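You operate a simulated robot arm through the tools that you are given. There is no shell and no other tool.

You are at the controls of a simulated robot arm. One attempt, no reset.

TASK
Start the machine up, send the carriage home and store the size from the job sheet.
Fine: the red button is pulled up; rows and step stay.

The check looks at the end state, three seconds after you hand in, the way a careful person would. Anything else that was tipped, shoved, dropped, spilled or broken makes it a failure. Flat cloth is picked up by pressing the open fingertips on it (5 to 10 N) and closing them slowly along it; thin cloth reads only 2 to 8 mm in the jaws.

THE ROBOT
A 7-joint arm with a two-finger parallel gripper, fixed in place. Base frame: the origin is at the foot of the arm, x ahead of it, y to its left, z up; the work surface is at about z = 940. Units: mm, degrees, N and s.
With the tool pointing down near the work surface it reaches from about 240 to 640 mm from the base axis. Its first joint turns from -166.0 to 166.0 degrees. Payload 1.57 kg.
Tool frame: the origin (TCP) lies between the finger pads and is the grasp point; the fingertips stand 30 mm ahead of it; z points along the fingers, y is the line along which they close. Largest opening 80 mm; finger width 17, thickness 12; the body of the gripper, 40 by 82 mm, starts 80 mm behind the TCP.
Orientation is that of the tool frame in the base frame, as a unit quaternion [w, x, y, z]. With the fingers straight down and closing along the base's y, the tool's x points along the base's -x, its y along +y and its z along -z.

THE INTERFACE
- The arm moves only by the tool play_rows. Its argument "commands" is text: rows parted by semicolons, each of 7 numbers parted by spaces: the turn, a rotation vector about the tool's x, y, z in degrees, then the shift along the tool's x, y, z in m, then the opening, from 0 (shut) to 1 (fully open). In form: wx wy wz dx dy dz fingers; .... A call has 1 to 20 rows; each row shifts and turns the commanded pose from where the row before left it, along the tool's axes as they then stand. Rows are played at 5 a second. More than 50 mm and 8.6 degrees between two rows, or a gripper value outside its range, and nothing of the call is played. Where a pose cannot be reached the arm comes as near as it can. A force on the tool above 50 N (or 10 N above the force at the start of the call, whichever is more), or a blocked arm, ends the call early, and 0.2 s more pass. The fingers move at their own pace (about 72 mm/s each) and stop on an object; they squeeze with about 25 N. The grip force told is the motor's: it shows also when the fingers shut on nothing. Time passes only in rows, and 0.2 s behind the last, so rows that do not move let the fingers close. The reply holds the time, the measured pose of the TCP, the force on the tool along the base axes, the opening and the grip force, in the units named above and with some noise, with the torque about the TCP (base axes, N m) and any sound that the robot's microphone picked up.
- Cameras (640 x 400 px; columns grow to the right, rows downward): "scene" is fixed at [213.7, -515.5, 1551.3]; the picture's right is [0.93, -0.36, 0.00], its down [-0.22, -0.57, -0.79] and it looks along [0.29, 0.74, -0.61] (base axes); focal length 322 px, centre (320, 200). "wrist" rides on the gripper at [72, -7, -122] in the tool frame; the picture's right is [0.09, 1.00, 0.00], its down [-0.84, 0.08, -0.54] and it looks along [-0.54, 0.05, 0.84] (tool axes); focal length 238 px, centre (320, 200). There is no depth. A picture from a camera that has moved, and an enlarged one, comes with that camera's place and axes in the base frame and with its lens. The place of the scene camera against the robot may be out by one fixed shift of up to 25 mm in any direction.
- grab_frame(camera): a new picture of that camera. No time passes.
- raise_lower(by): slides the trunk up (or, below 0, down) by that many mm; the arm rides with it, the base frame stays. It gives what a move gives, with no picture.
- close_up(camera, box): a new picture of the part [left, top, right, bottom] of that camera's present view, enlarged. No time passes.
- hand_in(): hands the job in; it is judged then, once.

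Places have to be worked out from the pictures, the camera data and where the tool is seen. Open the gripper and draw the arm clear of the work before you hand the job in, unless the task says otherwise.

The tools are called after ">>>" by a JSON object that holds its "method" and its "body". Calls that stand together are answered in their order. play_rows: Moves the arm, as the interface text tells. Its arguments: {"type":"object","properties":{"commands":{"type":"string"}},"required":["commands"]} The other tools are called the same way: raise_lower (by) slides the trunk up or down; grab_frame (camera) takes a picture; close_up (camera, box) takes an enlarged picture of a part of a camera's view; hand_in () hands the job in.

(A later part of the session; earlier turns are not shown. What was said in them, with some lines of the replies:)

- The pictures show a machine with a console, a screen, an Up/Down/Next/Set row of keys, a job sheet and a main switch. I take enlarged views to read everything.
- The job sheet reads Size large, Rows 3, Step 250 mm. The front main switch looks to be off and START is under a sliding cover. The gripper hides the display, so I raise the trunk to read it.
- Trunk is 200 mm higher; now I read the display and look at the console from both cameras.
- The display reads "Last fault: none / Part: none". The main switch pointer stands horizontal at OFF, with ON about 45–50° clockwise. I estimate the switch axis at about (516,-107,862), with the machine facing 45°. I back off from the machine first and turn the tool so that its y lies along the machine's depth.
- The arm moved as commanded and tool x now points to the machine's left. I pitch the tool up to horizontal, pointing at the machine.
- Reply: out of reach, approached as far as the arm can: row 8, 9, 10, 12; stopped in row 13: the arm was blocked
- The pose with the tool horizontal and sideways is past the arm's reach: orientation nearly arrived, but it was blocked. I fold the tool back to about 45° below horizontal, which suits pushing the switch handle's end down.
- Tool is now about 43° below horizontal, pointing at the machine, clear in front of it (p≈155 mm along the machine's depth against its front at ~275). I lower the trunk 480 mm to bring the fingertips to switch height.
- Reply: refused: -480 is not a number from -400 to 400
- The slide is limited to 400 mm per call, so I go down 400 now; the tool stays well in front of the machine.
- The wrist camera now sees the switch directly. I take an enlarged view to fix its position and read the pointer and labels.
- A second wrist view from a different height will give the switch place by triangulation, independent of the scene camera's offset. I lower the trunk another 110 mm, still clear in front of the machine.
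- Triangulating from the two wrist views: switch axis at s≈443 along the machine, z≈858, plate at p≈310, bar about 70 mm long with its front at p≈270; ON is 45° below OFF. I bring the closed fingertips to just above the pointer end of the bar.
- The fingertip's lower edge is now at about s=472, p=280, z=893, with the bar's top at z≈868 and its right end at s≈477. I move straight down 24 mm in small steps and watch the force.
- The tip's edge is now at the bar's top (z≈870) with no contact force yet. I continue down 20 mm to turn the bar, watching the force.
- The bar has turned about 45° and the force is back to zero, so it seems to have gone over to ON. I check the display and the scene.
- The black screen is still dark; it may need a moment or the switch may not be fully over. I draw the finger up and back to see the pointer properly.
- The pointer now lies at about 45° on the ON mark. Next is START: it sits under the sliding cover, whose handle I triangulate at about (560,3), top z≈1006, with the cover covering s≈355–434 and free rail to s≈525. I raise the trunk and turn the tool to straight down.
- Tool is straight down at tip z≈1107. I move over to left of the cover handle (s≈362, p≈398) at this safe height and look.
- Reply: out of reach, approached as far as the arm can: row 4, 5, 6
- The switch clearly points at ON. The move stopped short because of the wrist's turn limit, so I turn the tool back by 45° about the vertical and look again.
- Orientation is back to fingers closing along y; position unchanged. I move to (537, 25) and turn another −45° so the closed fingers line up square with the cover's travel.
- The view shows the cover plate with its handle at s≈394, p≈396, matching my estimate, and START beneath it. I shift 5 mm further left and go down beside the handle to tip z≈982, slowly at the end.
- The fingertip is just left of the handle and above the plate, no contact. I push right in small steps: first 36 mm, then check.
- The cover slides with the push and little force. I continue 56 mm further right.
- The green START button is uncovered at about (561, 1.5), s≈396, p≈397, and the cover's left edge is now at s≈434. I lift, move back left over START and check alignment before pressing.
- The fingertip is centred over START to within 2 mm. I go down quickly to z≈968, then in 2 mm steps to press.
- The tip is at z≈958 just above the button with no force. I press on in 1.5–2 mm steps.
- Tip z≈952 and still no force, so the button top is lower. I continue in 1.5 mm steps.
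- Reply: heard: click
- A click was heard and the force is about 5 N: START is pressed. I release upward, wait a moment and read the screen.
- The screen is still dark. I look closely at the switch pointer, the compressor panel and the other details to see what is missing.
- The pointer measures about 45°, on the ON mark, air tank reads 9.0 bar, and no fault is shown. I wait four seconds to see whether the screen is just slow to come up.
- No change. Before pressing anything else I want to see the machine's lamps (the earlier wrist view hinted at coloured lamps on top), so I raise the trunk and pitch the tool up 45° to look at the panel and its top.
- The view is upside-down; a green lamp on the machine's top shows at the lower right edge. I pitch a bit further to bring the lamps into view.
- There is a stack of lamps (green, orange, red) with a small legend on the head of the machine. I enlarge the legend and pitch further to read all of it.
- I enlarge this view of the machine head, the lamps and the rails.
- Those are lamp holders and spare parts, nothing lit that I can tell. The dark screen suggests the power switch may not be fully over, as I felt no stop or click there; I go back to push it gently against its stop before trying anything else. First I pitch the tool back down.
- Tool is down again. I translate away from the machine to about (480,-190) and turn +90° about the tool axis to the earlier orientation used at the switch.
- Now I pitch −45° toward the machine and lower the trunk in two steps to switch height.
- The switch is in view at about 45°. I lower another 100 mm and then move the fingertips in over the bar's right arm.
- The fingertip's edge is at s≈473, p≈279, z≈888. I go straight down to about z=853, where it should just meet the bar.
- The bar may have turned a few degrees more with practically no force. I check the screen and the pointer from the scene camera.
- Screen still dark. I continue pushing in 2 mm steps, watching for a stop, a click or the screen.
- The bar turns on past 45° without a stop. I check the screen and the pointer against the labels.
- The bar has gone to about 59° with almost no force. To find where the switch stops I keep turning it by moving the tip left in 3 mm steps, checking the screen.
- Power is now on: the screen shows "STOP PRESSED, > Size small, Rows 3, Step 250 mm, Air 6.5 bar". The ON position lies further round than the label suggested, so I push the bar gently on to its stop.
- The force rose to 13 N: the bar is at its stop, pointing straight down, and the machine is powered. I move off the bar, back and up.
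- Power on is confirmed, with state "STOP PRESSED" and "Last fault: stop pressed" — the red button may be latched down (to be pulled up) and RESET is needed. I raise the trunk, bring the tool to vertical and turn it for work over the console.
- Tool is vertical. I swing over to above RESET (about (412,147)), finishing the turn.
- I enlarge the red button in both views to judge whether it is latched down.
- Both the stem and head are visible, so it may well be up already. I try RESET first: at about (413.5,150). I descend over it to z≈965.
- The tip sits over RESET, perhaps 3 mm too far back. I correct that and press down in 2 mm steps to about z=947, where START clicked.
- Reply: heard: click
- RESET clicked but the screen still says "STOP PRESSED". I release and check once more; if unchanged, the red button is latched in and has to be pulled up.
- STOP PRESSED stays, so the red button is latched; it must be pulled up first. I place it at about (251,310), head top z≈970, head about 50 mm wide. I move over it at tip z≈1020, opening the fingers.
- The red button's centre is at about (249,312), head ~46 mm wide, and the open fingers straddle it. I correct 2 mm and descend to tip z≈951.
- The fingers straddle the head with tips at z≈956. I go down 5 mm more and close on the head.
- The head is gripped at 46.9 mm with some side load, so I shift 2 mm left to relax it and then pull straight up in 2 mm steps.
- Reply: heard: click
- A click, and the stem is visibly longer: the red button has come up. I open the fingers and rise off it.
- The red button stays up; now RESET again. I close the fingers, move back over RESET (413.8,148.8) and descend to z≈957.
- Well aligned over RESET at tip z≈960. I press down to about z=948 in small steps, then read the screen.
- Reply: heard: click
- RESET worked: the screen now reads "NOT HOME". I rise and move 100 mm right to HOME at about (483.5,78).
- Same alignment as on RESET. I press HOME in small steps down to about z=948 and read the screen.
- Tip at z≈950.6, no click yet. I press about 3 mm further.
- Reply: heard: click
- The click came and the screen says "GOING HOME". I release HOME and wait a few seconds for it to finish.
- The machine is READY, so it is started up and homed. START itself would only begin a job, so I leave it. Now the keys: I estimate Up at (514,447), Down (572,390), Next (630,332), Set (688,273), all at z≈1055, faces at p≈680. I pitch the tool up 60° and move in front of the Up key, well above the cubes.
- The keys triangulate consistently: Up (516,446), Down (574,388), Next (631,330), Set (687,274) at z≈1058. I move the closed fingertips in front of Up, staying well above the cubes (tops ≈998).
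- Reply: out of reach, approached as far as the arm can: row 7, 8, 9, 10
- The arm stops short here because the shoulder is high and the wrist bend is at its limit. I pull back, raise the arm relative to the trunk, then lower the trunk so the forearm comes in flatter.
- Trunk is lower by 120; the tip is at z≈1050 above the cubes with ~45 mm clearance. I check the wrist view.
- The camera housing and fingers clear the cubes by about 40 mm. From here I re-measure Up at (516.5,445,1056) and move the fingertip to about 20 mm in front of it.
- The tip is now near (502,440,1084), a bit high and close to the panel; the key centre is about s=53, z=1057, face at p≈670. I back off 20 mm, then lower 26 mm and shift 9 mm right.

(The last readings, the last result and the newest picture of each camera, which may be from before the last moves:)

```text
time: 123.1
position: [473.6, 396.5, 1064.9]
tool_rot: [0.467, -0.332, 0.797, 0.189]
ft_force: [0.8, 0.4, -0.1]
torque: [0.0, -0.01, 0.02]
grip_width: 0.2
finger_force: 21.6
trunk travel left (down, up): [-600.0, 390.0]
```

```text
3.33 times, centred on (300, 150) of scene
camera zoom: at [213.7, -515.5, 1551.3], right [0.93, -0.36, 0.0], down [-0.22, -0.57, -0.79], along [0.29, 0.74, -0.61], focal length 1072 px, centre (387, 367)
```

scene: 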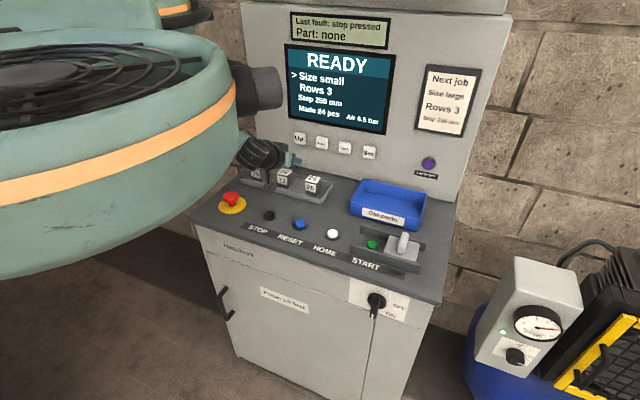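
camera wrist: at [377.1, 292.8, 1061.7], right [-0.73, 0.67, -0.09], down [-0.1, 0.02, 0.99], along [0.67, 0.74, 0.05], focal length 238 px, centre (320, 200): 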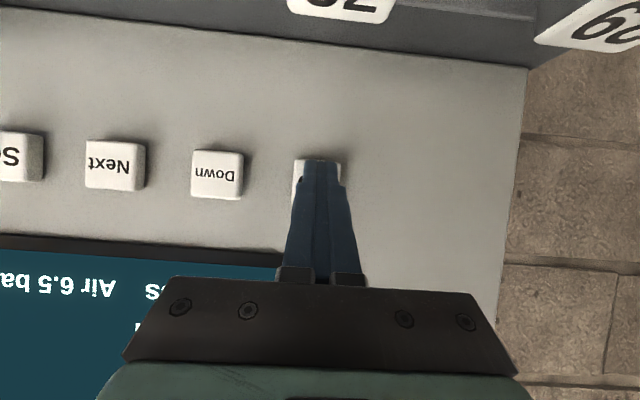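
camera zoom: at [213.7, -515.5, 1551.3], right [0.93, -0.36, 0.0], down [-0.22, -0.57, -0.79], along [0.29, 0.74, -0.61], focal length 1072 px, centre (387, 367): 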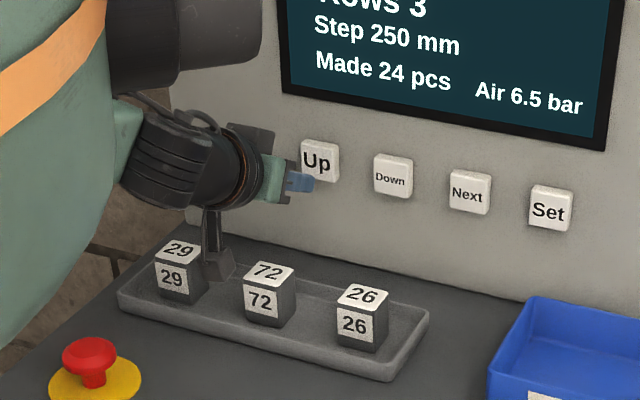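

The fingertip is centred in front of Up, edge at p≈645. I advance 18 mm in 3 mm steps, then 1.5 mm steps until a click.

>>> {"method": "play_rows", "body": {"commands": "0 0 0 -0.00148 0 0.00261 0; 0 0 0 -0.00148 0 0.00261 0; 0 0 0 -0.00148 0 0.00261 0; 0 0 0 -0.00148 0 0.00261 0; 0 0 0 -0.00148 0 0.00261 0; 0 0 0 -0.00148 0 0.00261 0; 0 0 0 -0.00074 0 0.0013 0; 0 0 0 -0.00074 0 0.0013 0; 0 0 0 0 0 0 0"}}

>>> {"method": "close_up", "body": {"camera": "scene", "box": [220, 20, 400, 170]}}

```text
time: 125.1
position: [486.4, 412.5, 1065.3]
tool_rot: [0.466, -0.333, 0.797, 0.19]
ft_force: [-0.6, -0.7, -0.5]
torque: [0.0, -0.02, -0.03]
grip_width: 0.0
finger_force: 21.1
trunk travel left (down, up): [-600.0, 390.0]
```

```text
2.67 times, centred on (310, 95) of scene
camera zoom: at [213.7, -515.5, 1551.3], right [0.93, -0.36, 0.0], down [-0.22, -0.57, -0.79], along [0.29, 0.74, -0.61], focal length 858 px, centre (347, 480)
```

zoom: 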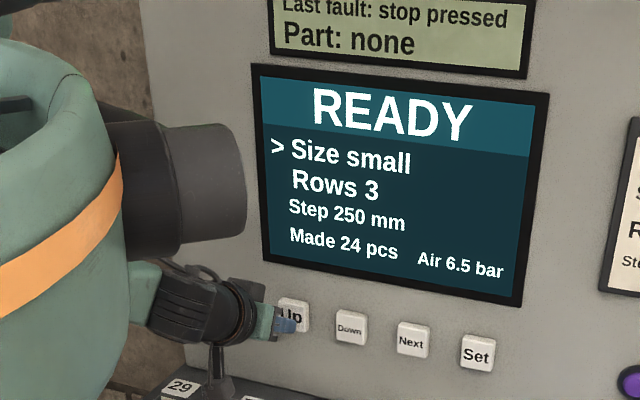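

No contact yet at p≈666. I continue with 1.5 mm steps.

>>> {"method": "play_rows", "body": {"commands": "0 0 0 -0.00074 0 0.0013 0; 0 0 0 -0.00074 0 0.0013 0; 0 0 0 -0.00074 0 0.0013 0; 0 0 0 0 0 0 0"}}

>>> {"method": "close_up", "body": {"camera": "scene", "box": [220, 20, 400, 170]}}

```text
time: 126.1
position: [489.3, 414.5, 1064.0]
tool_rot: [0.466, -0.333, 0.798, 0.189]
ft_force: [-4.5, -2.3, -0.4]
torque: [0.0, 0.08, 0.08]
grip_width: 0.0
finger_force: 21.4
trunk travel left (down, up): [-600.0, 390.0]
heard: click
```

```text
2.67 times, centred on (310, 95) of scene
camera zoom: at [213.7, -515.5, 1551.3], right [0.93, -0.36, 0.0], down [-0.22, -0.57, -0.79], along [0.29, 0.74, -0.61], focal length 858 px, centre (347, 480)
```

zoom: 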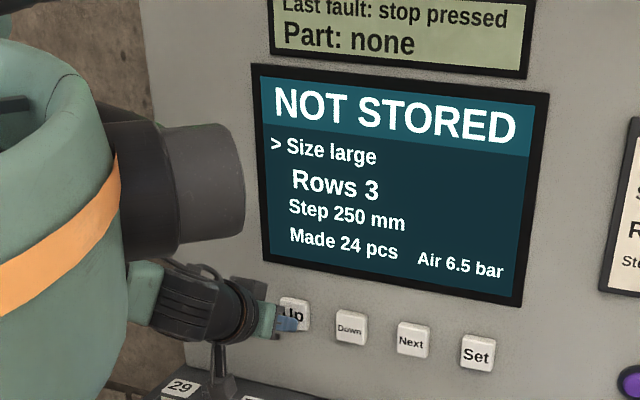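

The press took: "NOT STORED, > Size large" with Rows 3 and Step 250 unchanged. I back off 30 mm, lift 10 mm and move 242 mm right to the Set key.

>>> {"method": "play_rows", "body": {"commands": "0 0 0 0.00738 0 -0.01305 0; 0 0 0 0.00738 0 -0.01305 0; 0 0 0 -0.0087 0 -0.0049 0; 0 0 0 0 -0.03025 0 0; 0 0 0 0 -0.03025 0 0; 0 0 0 0 -0.03025 0 0; 0 0 0 0 -0.03025 0 0; 0 0 0 0 -0.03025 0 0; 0 0 0 0 -0.03025 0 0; 0 0 0 0 -0.03025 0 0; 0 0 0 0 -0.03025 0 0; 0 0 0 0 0 0 0"}}

>>> {"method": "grab_frame", "body": {"camera": "wrist"}}

>>> {"method": "grab_frame", "body": {"camera": "scene"}}

```text
time: 128.7
position: [641.0, 223.7, 1076.4]
tool_rot: [0.466, -0.332, 0.798, 0.189]
ft_force: [0.4, -0.7, -0.9]
torque: [0.01, 0.02, 0.02]
grip_width: 0.1
finger_force: 21.0
trunk travel left (down, up): [-600.0, 390.0]
```

```text
taken
camera wrist: at [544.8, 120.8, 1073.3], right [-0.74, 0.67, -0.09], down [-0.1, 0.02, 0.99], along [0.67, 0.74, 0.05], focal length 238 px, centre (320, 200)
```

wrist: 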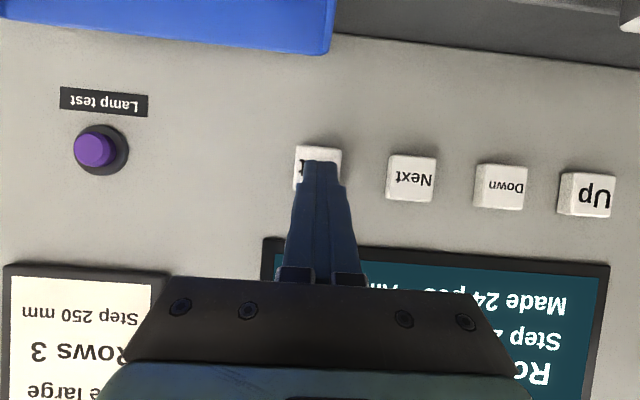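

```text
taken
```

scene: 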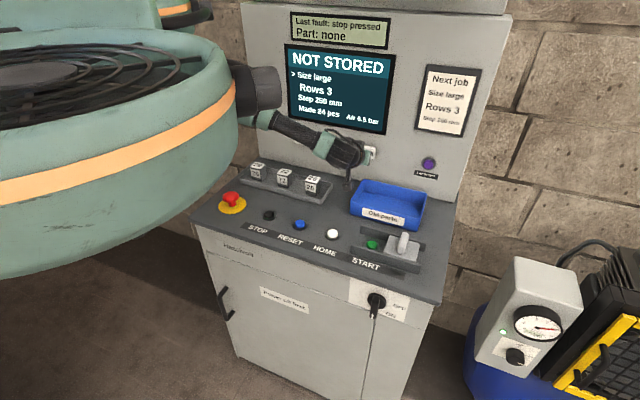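

The tip is aligned with Set (s≈295 against 294). I lower 11 mm and advance toward the key in 3 mm steps.

>>> {"method": "play_rows", "body": {"commands": "0 0 0 0.0096 0.001 0.0054 0; 0 0 0 -0.00148 0 0.00261 0; 0 0 0 -0.00148 0 0.00261 0; 0 0 0 -0.00148 0 0.00261 0; 0 0 0 -0.00148 0 0.00261 0; 0 0 0 -0.00148 0 0.00261 0; 0 0 0 -0.00148 0 0.00261 0; 0 0 0 -0.00148 0 0.00261 0; 0 0 0 0 0 0 0"}}

>>> {"method": "grab_frame", "body": {"camera": "wrist"}}

>>> {"method": "close_up", "body": {"camera": "scene", "box": [270, 20, 450, 210]}}

```text
time: 130.7
position: [655.4, 238.8, 1064.5]
tool_rot: [0.466, -0.331, 0.798, 0.188]
ft_force: [0.0, 1.0, 0.3]
torque: [0.0, 0.0, 0.05]
grip_width: 0.0
finger_force: 21.4
trunk travel left (down, up): [-600.0, 390.0]
```

```text
taken
camera wrist: at [558.8, 133.9, 1062.3], right [-0.73, 0.67, -0.09], down [-0.1, 0.02, 0.99], along [0.67, 0.74, 0.05], focal length 238 px, centre (320, 200)
```

wrist: 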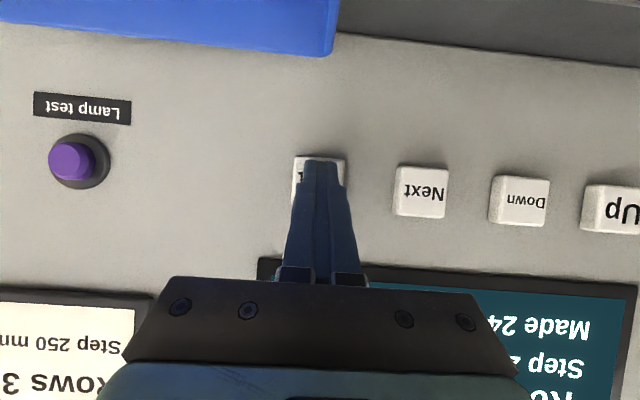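

```text
2.11 times, centred on (360, 115) of scene
camera zoom: at [213.7, -515.5, 1551.3], right [0.93, -0.36, 0.0], down [-0.22, -0.57, -0.79], along [0.29, 0.74, -0.61], focal length 677 px, centre (236, 379)
```

zoom: 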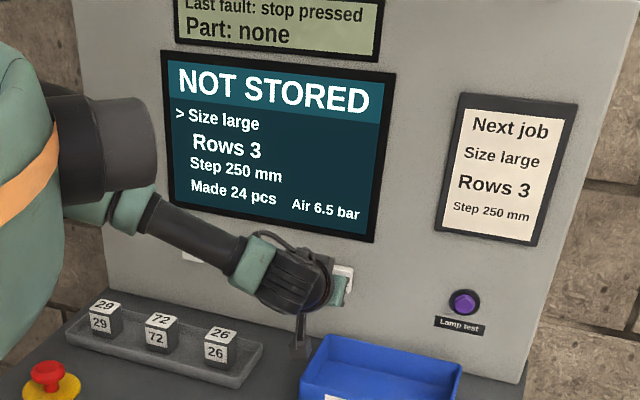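

The tip is on Set with the edge at p≈662.5. I press on in 1.5 mm steps.

>>> {"method": "play_rows", "body": {"commands": "0 0 0 -0.00074 0 0.0013 0; 0 0 0 -0.00074 0 0.0013 0; 0 0 0 -0.00074 0 0.0013 0; 0 0 0 -0.00074 0 0.0013 0; 0 0 0 0 0 0 0"}}

>>> {"method": "close_up", "body": {"camera": "scene", "box": [270, 20, 450, 210]}}

```text
time: 131.9
position: [658.7, 243.1, 1065.1]
tool_rot: [0.466, -0.333, 0.798, 0.189]
ft_force: [-1.4, -0.1, -0.5]
torque: [0.01, -0.02, 0.04]
grip_width: 0.0
finger_force: 21.1
trunk travel left (down, up): [-600.0, 390.0]
```

```text
2.11 times, centred on (360, 115) of scene
camera zoom: at [213.7, -515.5, 1551.3], right [0.93, -0.36, 0.0], down [-0.22, -0.57, -0.79], along [0.29, 0.74, -0.61], focal length 677 px, centre (236, 379)
```

zoom: 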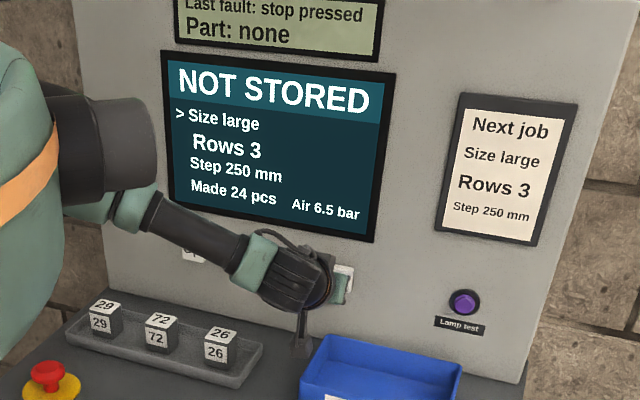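

A slight force, no click yet. I press 3 mm further.

>>> {"method": "play_rows", "body": {"commands": "0 0 0 -0.00074 0 0.0013 0; 0 0 0 -0.00074 0 0.0013 0; 0 0 0 0 0 0 0"}}

>>> {"method": "close_up", "body": {"camera": "scene", "box": [270, 20, 450, 210]}}

```text
time: 132.7
position: [660.1, 243.3, 1065.5]
tool_rot: [0.466, -0.332, 0.798, 0.188]
ft_force: [-1.5, -1.8, 0.4]
torque: [0.0, 0.0, 0.02]
grip_width: 0.0
finger_force: 21.6
trunk travel left (down, up): [-600.0, 390.0]
heard: click
```

```text
2.11 times, centred on (360, 115) of scene
camera zoom: at [213.7, -515.5, 1551.3], right [0.93, -0.36, 0.0], down [-0.22, -0.57, -0.79], along [0.29, 0.74, -0.61], focal length 677 px, centre (236, 379)
```

zoom: 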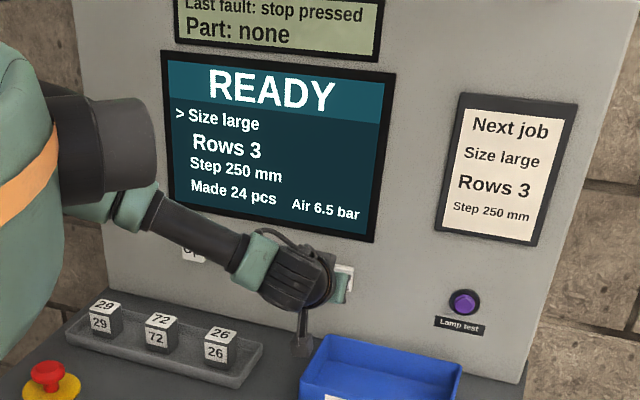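

"READY" with Size large, Rows 3, Step 250 mm: the size is stored. START would begin a job, so it stays untouched; I will put its sliding cover back where it was. First I back away from the panel and raise the trunk.

>>> {"method": "play_rows", "body": {"commands": "0 0 0 0.0123 0 -0.02175 0; 0 0 0 -0.0001 0 -0.0303 0; 0 0 0 0.0123 0 -0.02175 0; 0 0 0 0.0123 0 -0.02175 0; 0 0 0 0.0123 0 -0.02175 0; 0 0 0 0.0123 0 -0.02175 0; 0 0 0 0 0 0 0"}}

>>> {"method": "raise_lower", "body": {"by": 100}}

>>> {"method": "grab_frame", "body": {"camera": "scene"}}

```text
time: 134.3
position: [546.8, 139.9, 1061.0]
tool_rot: [0.447, -0.343, 0.806, 0.181]
ft_force: [0.2, 0.2, 0.1]
torque: [0.03, -0.02, 0.03]
grip_width: 0.1
finger_force: 21.3
trunk travel left (down, up): [-600.0, 390.0]
```

```text
time: 135.6
position: [547.4, 135.0, 1160.5]
tool_rot: [0.447, -0.34, 0.808, 0.18]
ft_force: [-0.2, 0.1, 0.3]
torque: [-0.02, 0.0, 0.01]
grip_width: 0.1
finger_force: 21.3
trunk travel left (down, up): [-700.0, 290.0]
```

```text
taken
```

scene: 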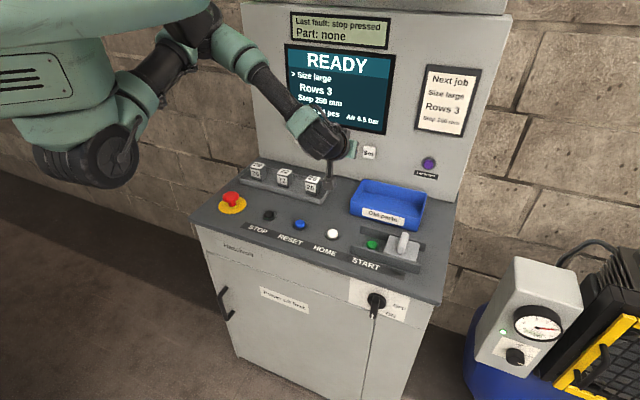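

Clear of the panel at z≈1160. I turn the tool back to pointing straight down.

>>> {"method": "play_rows", "body": {"commands": "0 7.3 0 0 0 0 0; 0 7.3 0 0 0 0 0; 0 7.3 0 0 0 0 0; 0 7.3 0 0 0 0 0; 0 7.3 0 0 0 0 0; 0 7.3 0 0 0 0 0; 0 7.3 0 0 0 0 0; 0 7.3 0 0 0 0 0; 0 0 0 0 0 0 0"}}

>>> {"method": "grab_frame", "body": {"camera": "wrist"}}

```text
time: 137.6
position: [552.8, 139.4, 1178.9]
tool_rot: [0.017, -0.381, 0.924, 0.002]
ft_force: [0.0, -0.3, 0.6]
torque: [0.0, 0.0, -0.03]
grip_width: 0.1
finger_force: 21.0
trunk travel left (down, up): [-700.0, 290.0]
```

```text
taken
camera wrist: at [503.0, 81.3, 1298.6], right [-0.77, 0.64, -0.01], down [0.52, 0.64, 0.57], along [0.37, 0.43, -0.82], focal length 238 px, centre (320, 200)
```

wrist: 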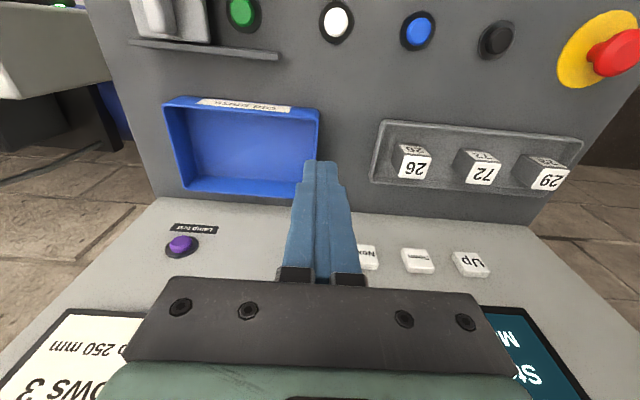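

Tool is down (2° tilt to correct). I move above the cover handle at about (616,-54) and open the fingers.

>>> {"method": "play_rows", "body": {"commands": "0 1.8 0 0.01525 -0.03027 0 0.5; 0 0 0 0.01525 -0.03027 0 1; 0 0 0 0.01525 -0.03027 0 1; 0 0 0 0.01525 -0.03027 0 1; 0 0 0 0.01525 -0.03027 0 1; 0 0 0 0.01525 -0.03027 0 1; 0 0 0 0 0 0 1"}}

>>> {"method": "grab_frame", "body": {"camera": "wrist"}}

```text
time: 139.2
position: [618.0, -54.3, 1180.0]
tool_rot: [0.003, -0.383, 0.924, -0.004]
ft_force: [0.3, 0.2, -0.4]
torque: [0.0, 0.0, 0.0]
grip_width: 80.1
finger_force: 0.1
trunk travel left (down, up): [-700.0, 290.0]
```

```text
taken
camera wrist: at [570.6, -107.6, 1301.3], right [-0.77, 0.64, -0.01], down [0.53, 0.65, 0.54], along [0.35, 0.41, -0.84], focal length 238 px, centre (320, 200)
```

wrist: 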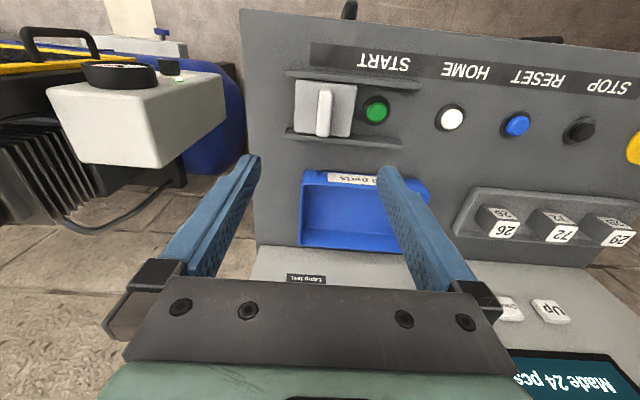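

The handle's centre measures s≈472, p≈395. I correct 3 mm and lower the open fingers to either side of it, tips at z≈983 above the plate.

>>> {"method": "play_rows", "body": {"commands": "0 0 0 0.003 0.003 0.028 1; 0 0 0 0 0 0.03 1; 0 0 0 0 0 0.03 1; 0 0 0 0 0 0.03 1; 0 0 0 0 0 0.03 1; 0 0 0 0 0 0.007 1; 0 0 0 0 0 0.007 1; 0 0 0 0 0 0.005 1; 0 0 0 0 0 0 1"}}

>>> {"method": "grab_frame", "body": {"camera": "wrist"}}

>>> {"method": "close_up", "body": {"camera": "scene", "box": [330, 180, 450, 290]}}

```text
time: 141.2
position: [613.3, -55.1, 1012.8]
tool_rot: [0.003, -0.382, 0.924, -0.004]
ft_force: [0.4, -0.5, 0.1]
torque: [0.03, 0.01, -0.05]
grip_width: 80.1
finger_force: 0.1
trunk travel left (down, up): [-700.0, 290.0]
```

```text
taken
camera wrist: at [566.3, -109.4, 1134.0], right [-0.77, 0.64, -0.01], down [0.53, 0.65, 0.54], along [0.35, 0.41, -0.84], focal length 238 px, centre (320, 200)
```

wrist: 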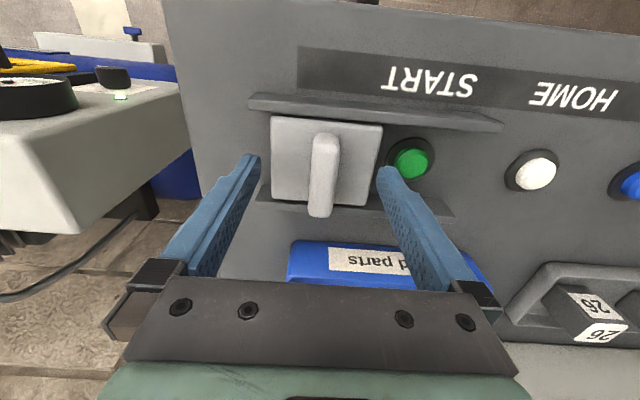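

```text
3.64 times, centred on (390, 235) of scene
camera zoom: at [213.7, -515.5, 1551.3], right [0.93, -0.36, 0.0], down [-0.22, -0.57, -0.79], along [0.29, 0.74, -0.61], focal length 1170 px, centre (66, 73)
```

zoom: 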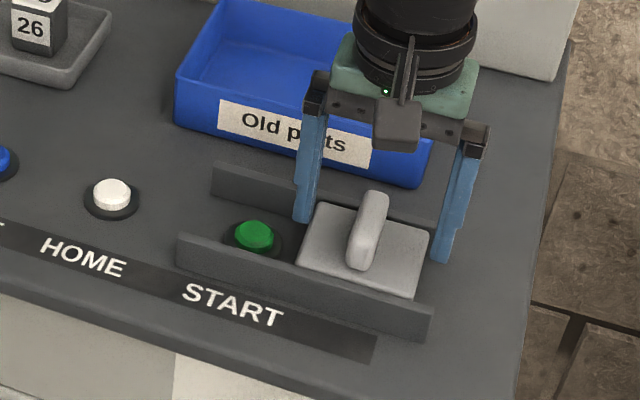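

The open fingers straddle the handle, nothing touched. I close to about 24 mm around it and check.

>>> {"method": "play_rows", "body": {"commands": "0 0 0 0 0 0 0.7; 0 0 0 0 0 0 0.5; 0 0 0 0 0 0 0.4; 0 0 0 0 0 0 0.3; 0 0 0 0 0 0 0.3; 0 0 0 0 0 0 0.3"}}

>>> {"method": "grab_frame", "body": {"camera": "wrist"}}

```text
time: 142.6
position: [613.0, -54.2, 1013.2]
tool_rot: [0.003, -0.382, 0.924, -0.003]
ft_force: [0.2, -0.4, 0.6]
torque: [0.03, -0.01, 0.01]
grip_width: 24.1
finger_force: 0.1
trunk travel left (down, up): [-700.0, 290.0]
```

```text
taken
camera wrist: at [566.3, -109.4, 1134.2], right [-0.77, 0.64, -0.01], down [0.53, 0.65, 0.54], along [0.35, 0.41, -0.84], focal length 238 px, centre (320, 200)
```

wrist: 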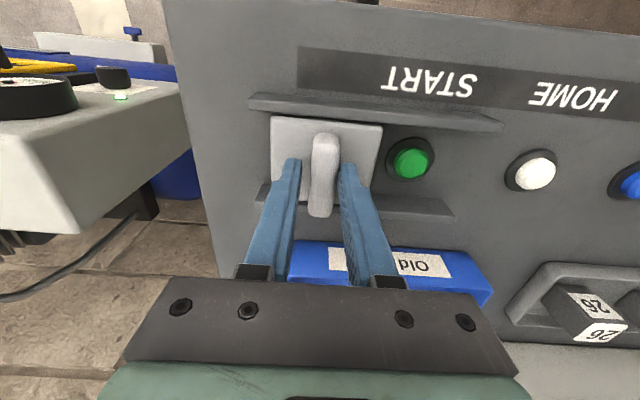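

The fingers sit loosely around the handle. I move 78 mm left in 6 mm steps so the right finger slides the cover back over START.

>>> {"method": "play_rows", "body": {"commands": "0 0 0 0 0.006 0 0.3; 0 0 0 0 0.006 0 0.3; 0 0 0 0 0.006 0 0.3; 0 0 0 0 0.006 0 0.3; 0 0 0 0 0.006 0 0.3; 0 0 0 0 0.006 0 0.3; 0 0 0 0 0.006 0 0.3; 0 0 0 0 0.006 0 0.3; 0 0 0 0 0.006 0 0.3; 0 0 0 0 0.006 0 0.3; 0 0 0 0 0.006 0 0.3; 0 0 0 0 0.006 0 0.3; 0 0 0 0 0.006 0 0.3; 0 0 0 0 0 0 0.3"}}

>>> {"method": "close_up", "body": {"camera": "scene", "box": [330, 180, 450, 290]}}

>>> {"method": "close_up", "body": {"camera": "scene", "box": [260, 0, 500, 150]}}

>>> {"method": "grab_frame", "body": {"camera": "wrist"}}

```text
time: 145.6
position: [560.8, -0.6, 1014.1]
tool_rot: [0.004, -0.382, 0.924, -0.002]
ft_force: [-0.1, -0.1, -0.2]
torque: [0.01, -0.01, -0.01]
grip_width: 23.8
finger_force: 0.2
trunk travel left (down, up): [-700.0, 290.0]
```

```text
3.64 times, centred on (390, 235) of scene
camera zoom: at [213.7, -515.5, 1551.3], right [0.93, -0.36, 0.0], down [-0.22, -0.57, -0.79], along [0.29, 0.74, -0.61], focal length 1170 px, centre (66, 73)
```

zoom: 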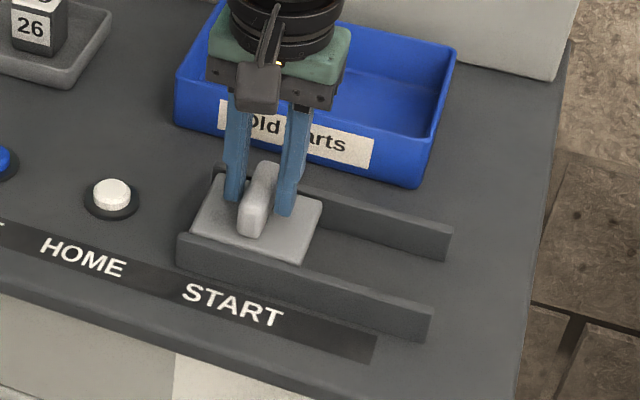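

```text
2.67 times, centred on (380, 75) of scene
camera zoom: at [213.7, -515.5, 1551.3], right [0.93, -0.36, 0.0], down [-0.22, -0.57, -0.79], along [0.29, 0.74, -0.61], focal length 858 px, centre (160, 533)
```

zoom: 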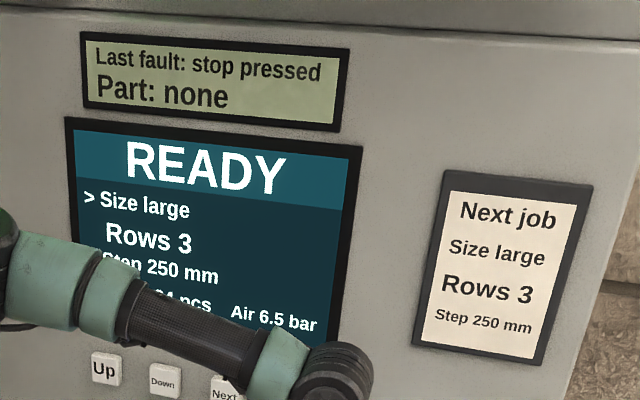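

```text
taken
camera wrist: at [512.0, -54.2, 1134.4], right [-0.77, 0.64, -0.01], down [0.53, 0.65, 0.55], along [0.35, 0.41, -0.84], focal length 238 px, centre (320, 200)
```

wrist: 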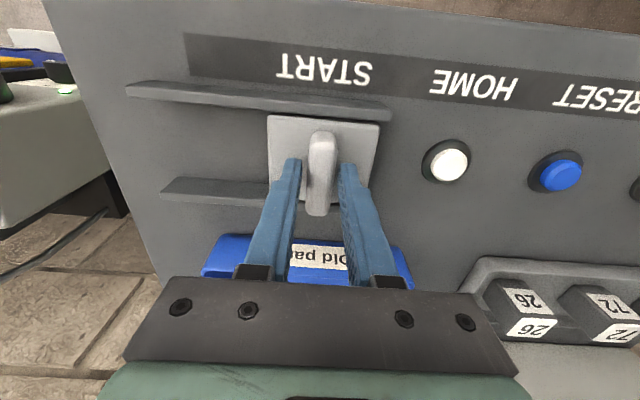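

The cover is back over START. I open the fingers, rise clear and compare with the starting picture.

>>> {"method": "play_rows", "body": {"commands": "0 0 0 0 0 0 0.6; 0 0 0 0 0 0 1; 0 0 0 0 0 0 1; 0 0 0 0 0 -0.02 1; 0 0 0 0 0 -0.03 1; 0 0 0 0 0 -0.035 1; 0 0 0 0 0 -0.035 1; 0 0 0 0 0 -0.035 1; 0 0 0 0 0 0 1"}}

>>> {"method": "close_up", "body": {"camera": "scene", "box": [340, 210, 440, 280]}}

>>> {"method": "grab_frame", "body": {"camera": "scene"}}

```text
time: 147.6
position: [559.3, -0.2, 1170.3]
tool_rot: [0.003, -0.382, 0.924, -0.003]
ft_force: [-0.4, -0.4, -0.5]
torque: [0.01, -0.01, 0.02]
grip_width: 80.3
finger_force: 0.1
trunk travel left (down, up): [-700.0, 290.0]
```

```text
5.71 times, centred on (390, 245) of scene
camera zoom: at [213.7, -515.5, 1551.3], right [0.93, -0.36, 0.0], down [-0.22, -0.57, -0.79], along [0.29, 0.74, -0.61], focal length 1838 px, centre (-80, -57)
```

zoom: 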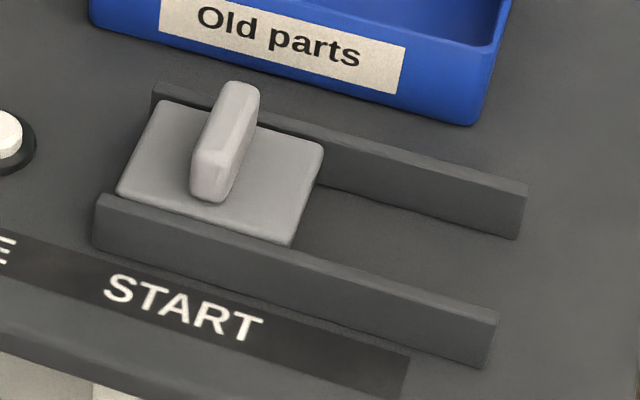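

```text
taken
```

scene: 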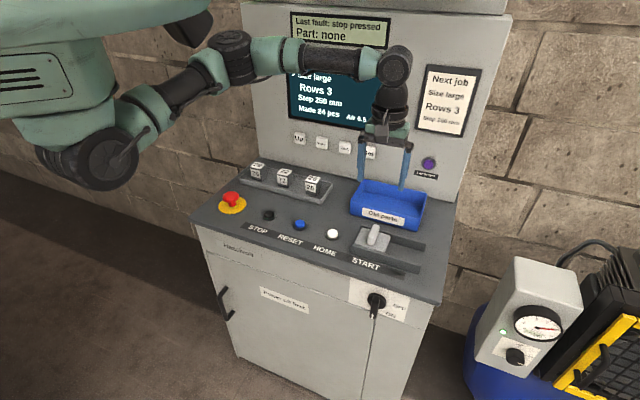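

The cover is exactly where it was at the start. I draw the arm clear by raising the trunk 240 mm and pulling back from the machine.

>>> {"method": "raise_lower", "body": {"by": 240}}

>>> {"method": "play_rows", "body": {"commands": "0 0 0 0.025 0 0 1; 0 0 0 0.025 0 0 1; 0 0 0 0.025 0 0 1; 0 0 0 0.025 0 0 1; 0 0 0 0 0 0 1"}}

>>> {"method": "grab_frame", "body": {"camera": "scene"}}

>>> {"method": "close_up", "body": {"camera": "scene", "box": [260, 0, 500, 150]}}

>>> {"method": "close_up", "body": {"camera": "scene", "box": [190, 150, 450, 330]}}

```text
time: 150.1
position: [559.0, -0.3, 1410.4]
tool_rot: [0.003, -0.382, 0.924, -0.003]
ft_force: [0.8, 0.1, -0.5]
torque: [0.01, 0.03, 0.0]
grip_width: 80.1
finger_force: 0.0
trunk travel left (down, up): [-940.0, 50.0]
```

```text
time: 151.3
position: [488.6, -69.3, 1410.2]
tool_rot: [0.003, -0.382, 0.924, -0.003]
ft_force: [0.4, -0.6, 0.1]
torque: [0.01, -0.01, -0.01]
grip_width: 80.0
finger_force: 0.0
trunk travel left (down, up): [-940.0, 50.0]
```

```text
taken
```

scene: 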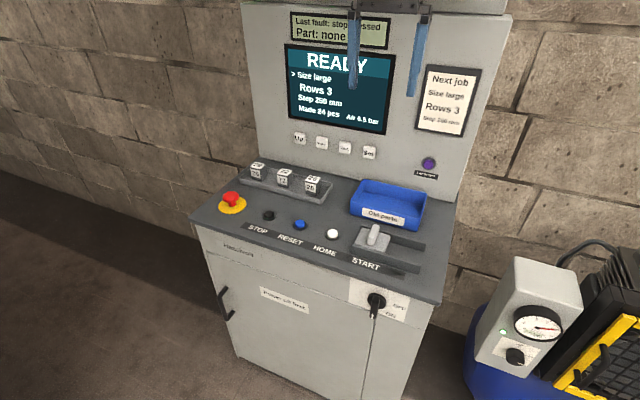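

```text
2.67 times, centred on (380, 75) of scene
camera zoom: at [213.7, -515.5, 1551.3], right [0.93, -0.36, 0.0], down [-0.22, -0.57, -0.79], along [0.29, 0.74, -0.61], focal length 858 px, centre (160, 533)
```

zoom: 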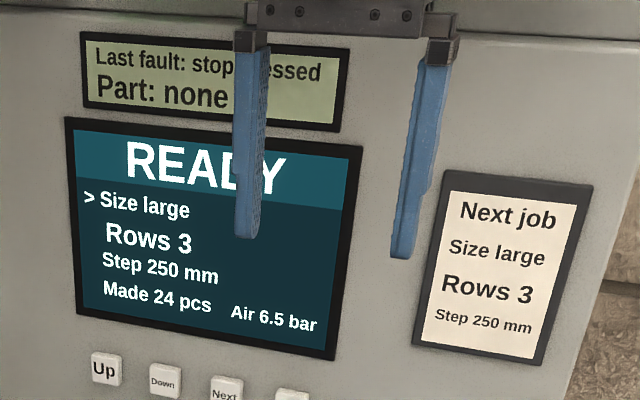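

```text
2.22 times, centred on (320, 240) of scene
camera zoom: at [213.7, -515.5, 1551.3], right [0.93, -0.36, 0.0], down [-0.22, -0.57, -0.79], along [0.29, 0.74, -0.61], focal length 715 px, centre (320, 111)
```

zoom: 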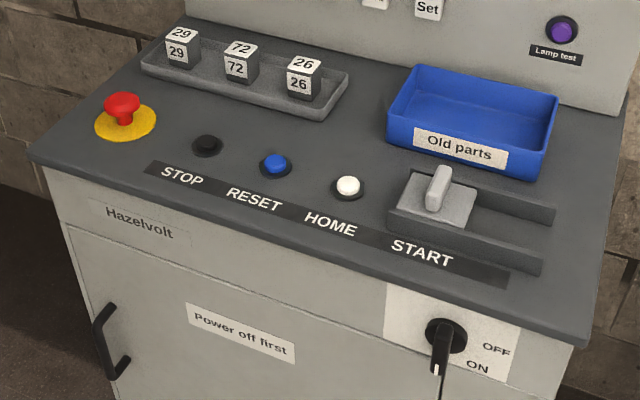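

Final check: the screen shows READY with Size large, Rows 3, Step 250 mm. The red button is up, the main switch is on, and the cover, cubes and bin are in place. The arm is clear and the gripper is open, so I hand in.

>>> {"method": "hand_in", "body": {}}

```text
The job is handed in.
```

I handed the job in with the machine powered up, the carriage home and the size from the job sheet stored. The screen read READY with Size large, Rows 3, Step 250 mm.

- **Main switch:** it only came on at its stop, with the pointer straight down. At the 45° ON mark the screen stayed dark.
- **Red button:** it was latched down at the start, so the screen showed STOP PRESSED. I pulled it up, pressed RESET, then HOME, and waited for READY.
- **Size:** one press of Up changed it from small to large, and Set stored it. Rows and step did not change.
- **START:** I slid its cover aside and pressed it once early on, while the machine still had no power, and the screen stayed dark. I did not press it again, because I took START to begin a job, and slid the cover back to where it was.
- **Fault line:** the small display still shows "Last fault: stop pressed". It read "none" before the power came on.

The cubes and the bin look undisturbed. The gripper is open and the arm is drawn clear.
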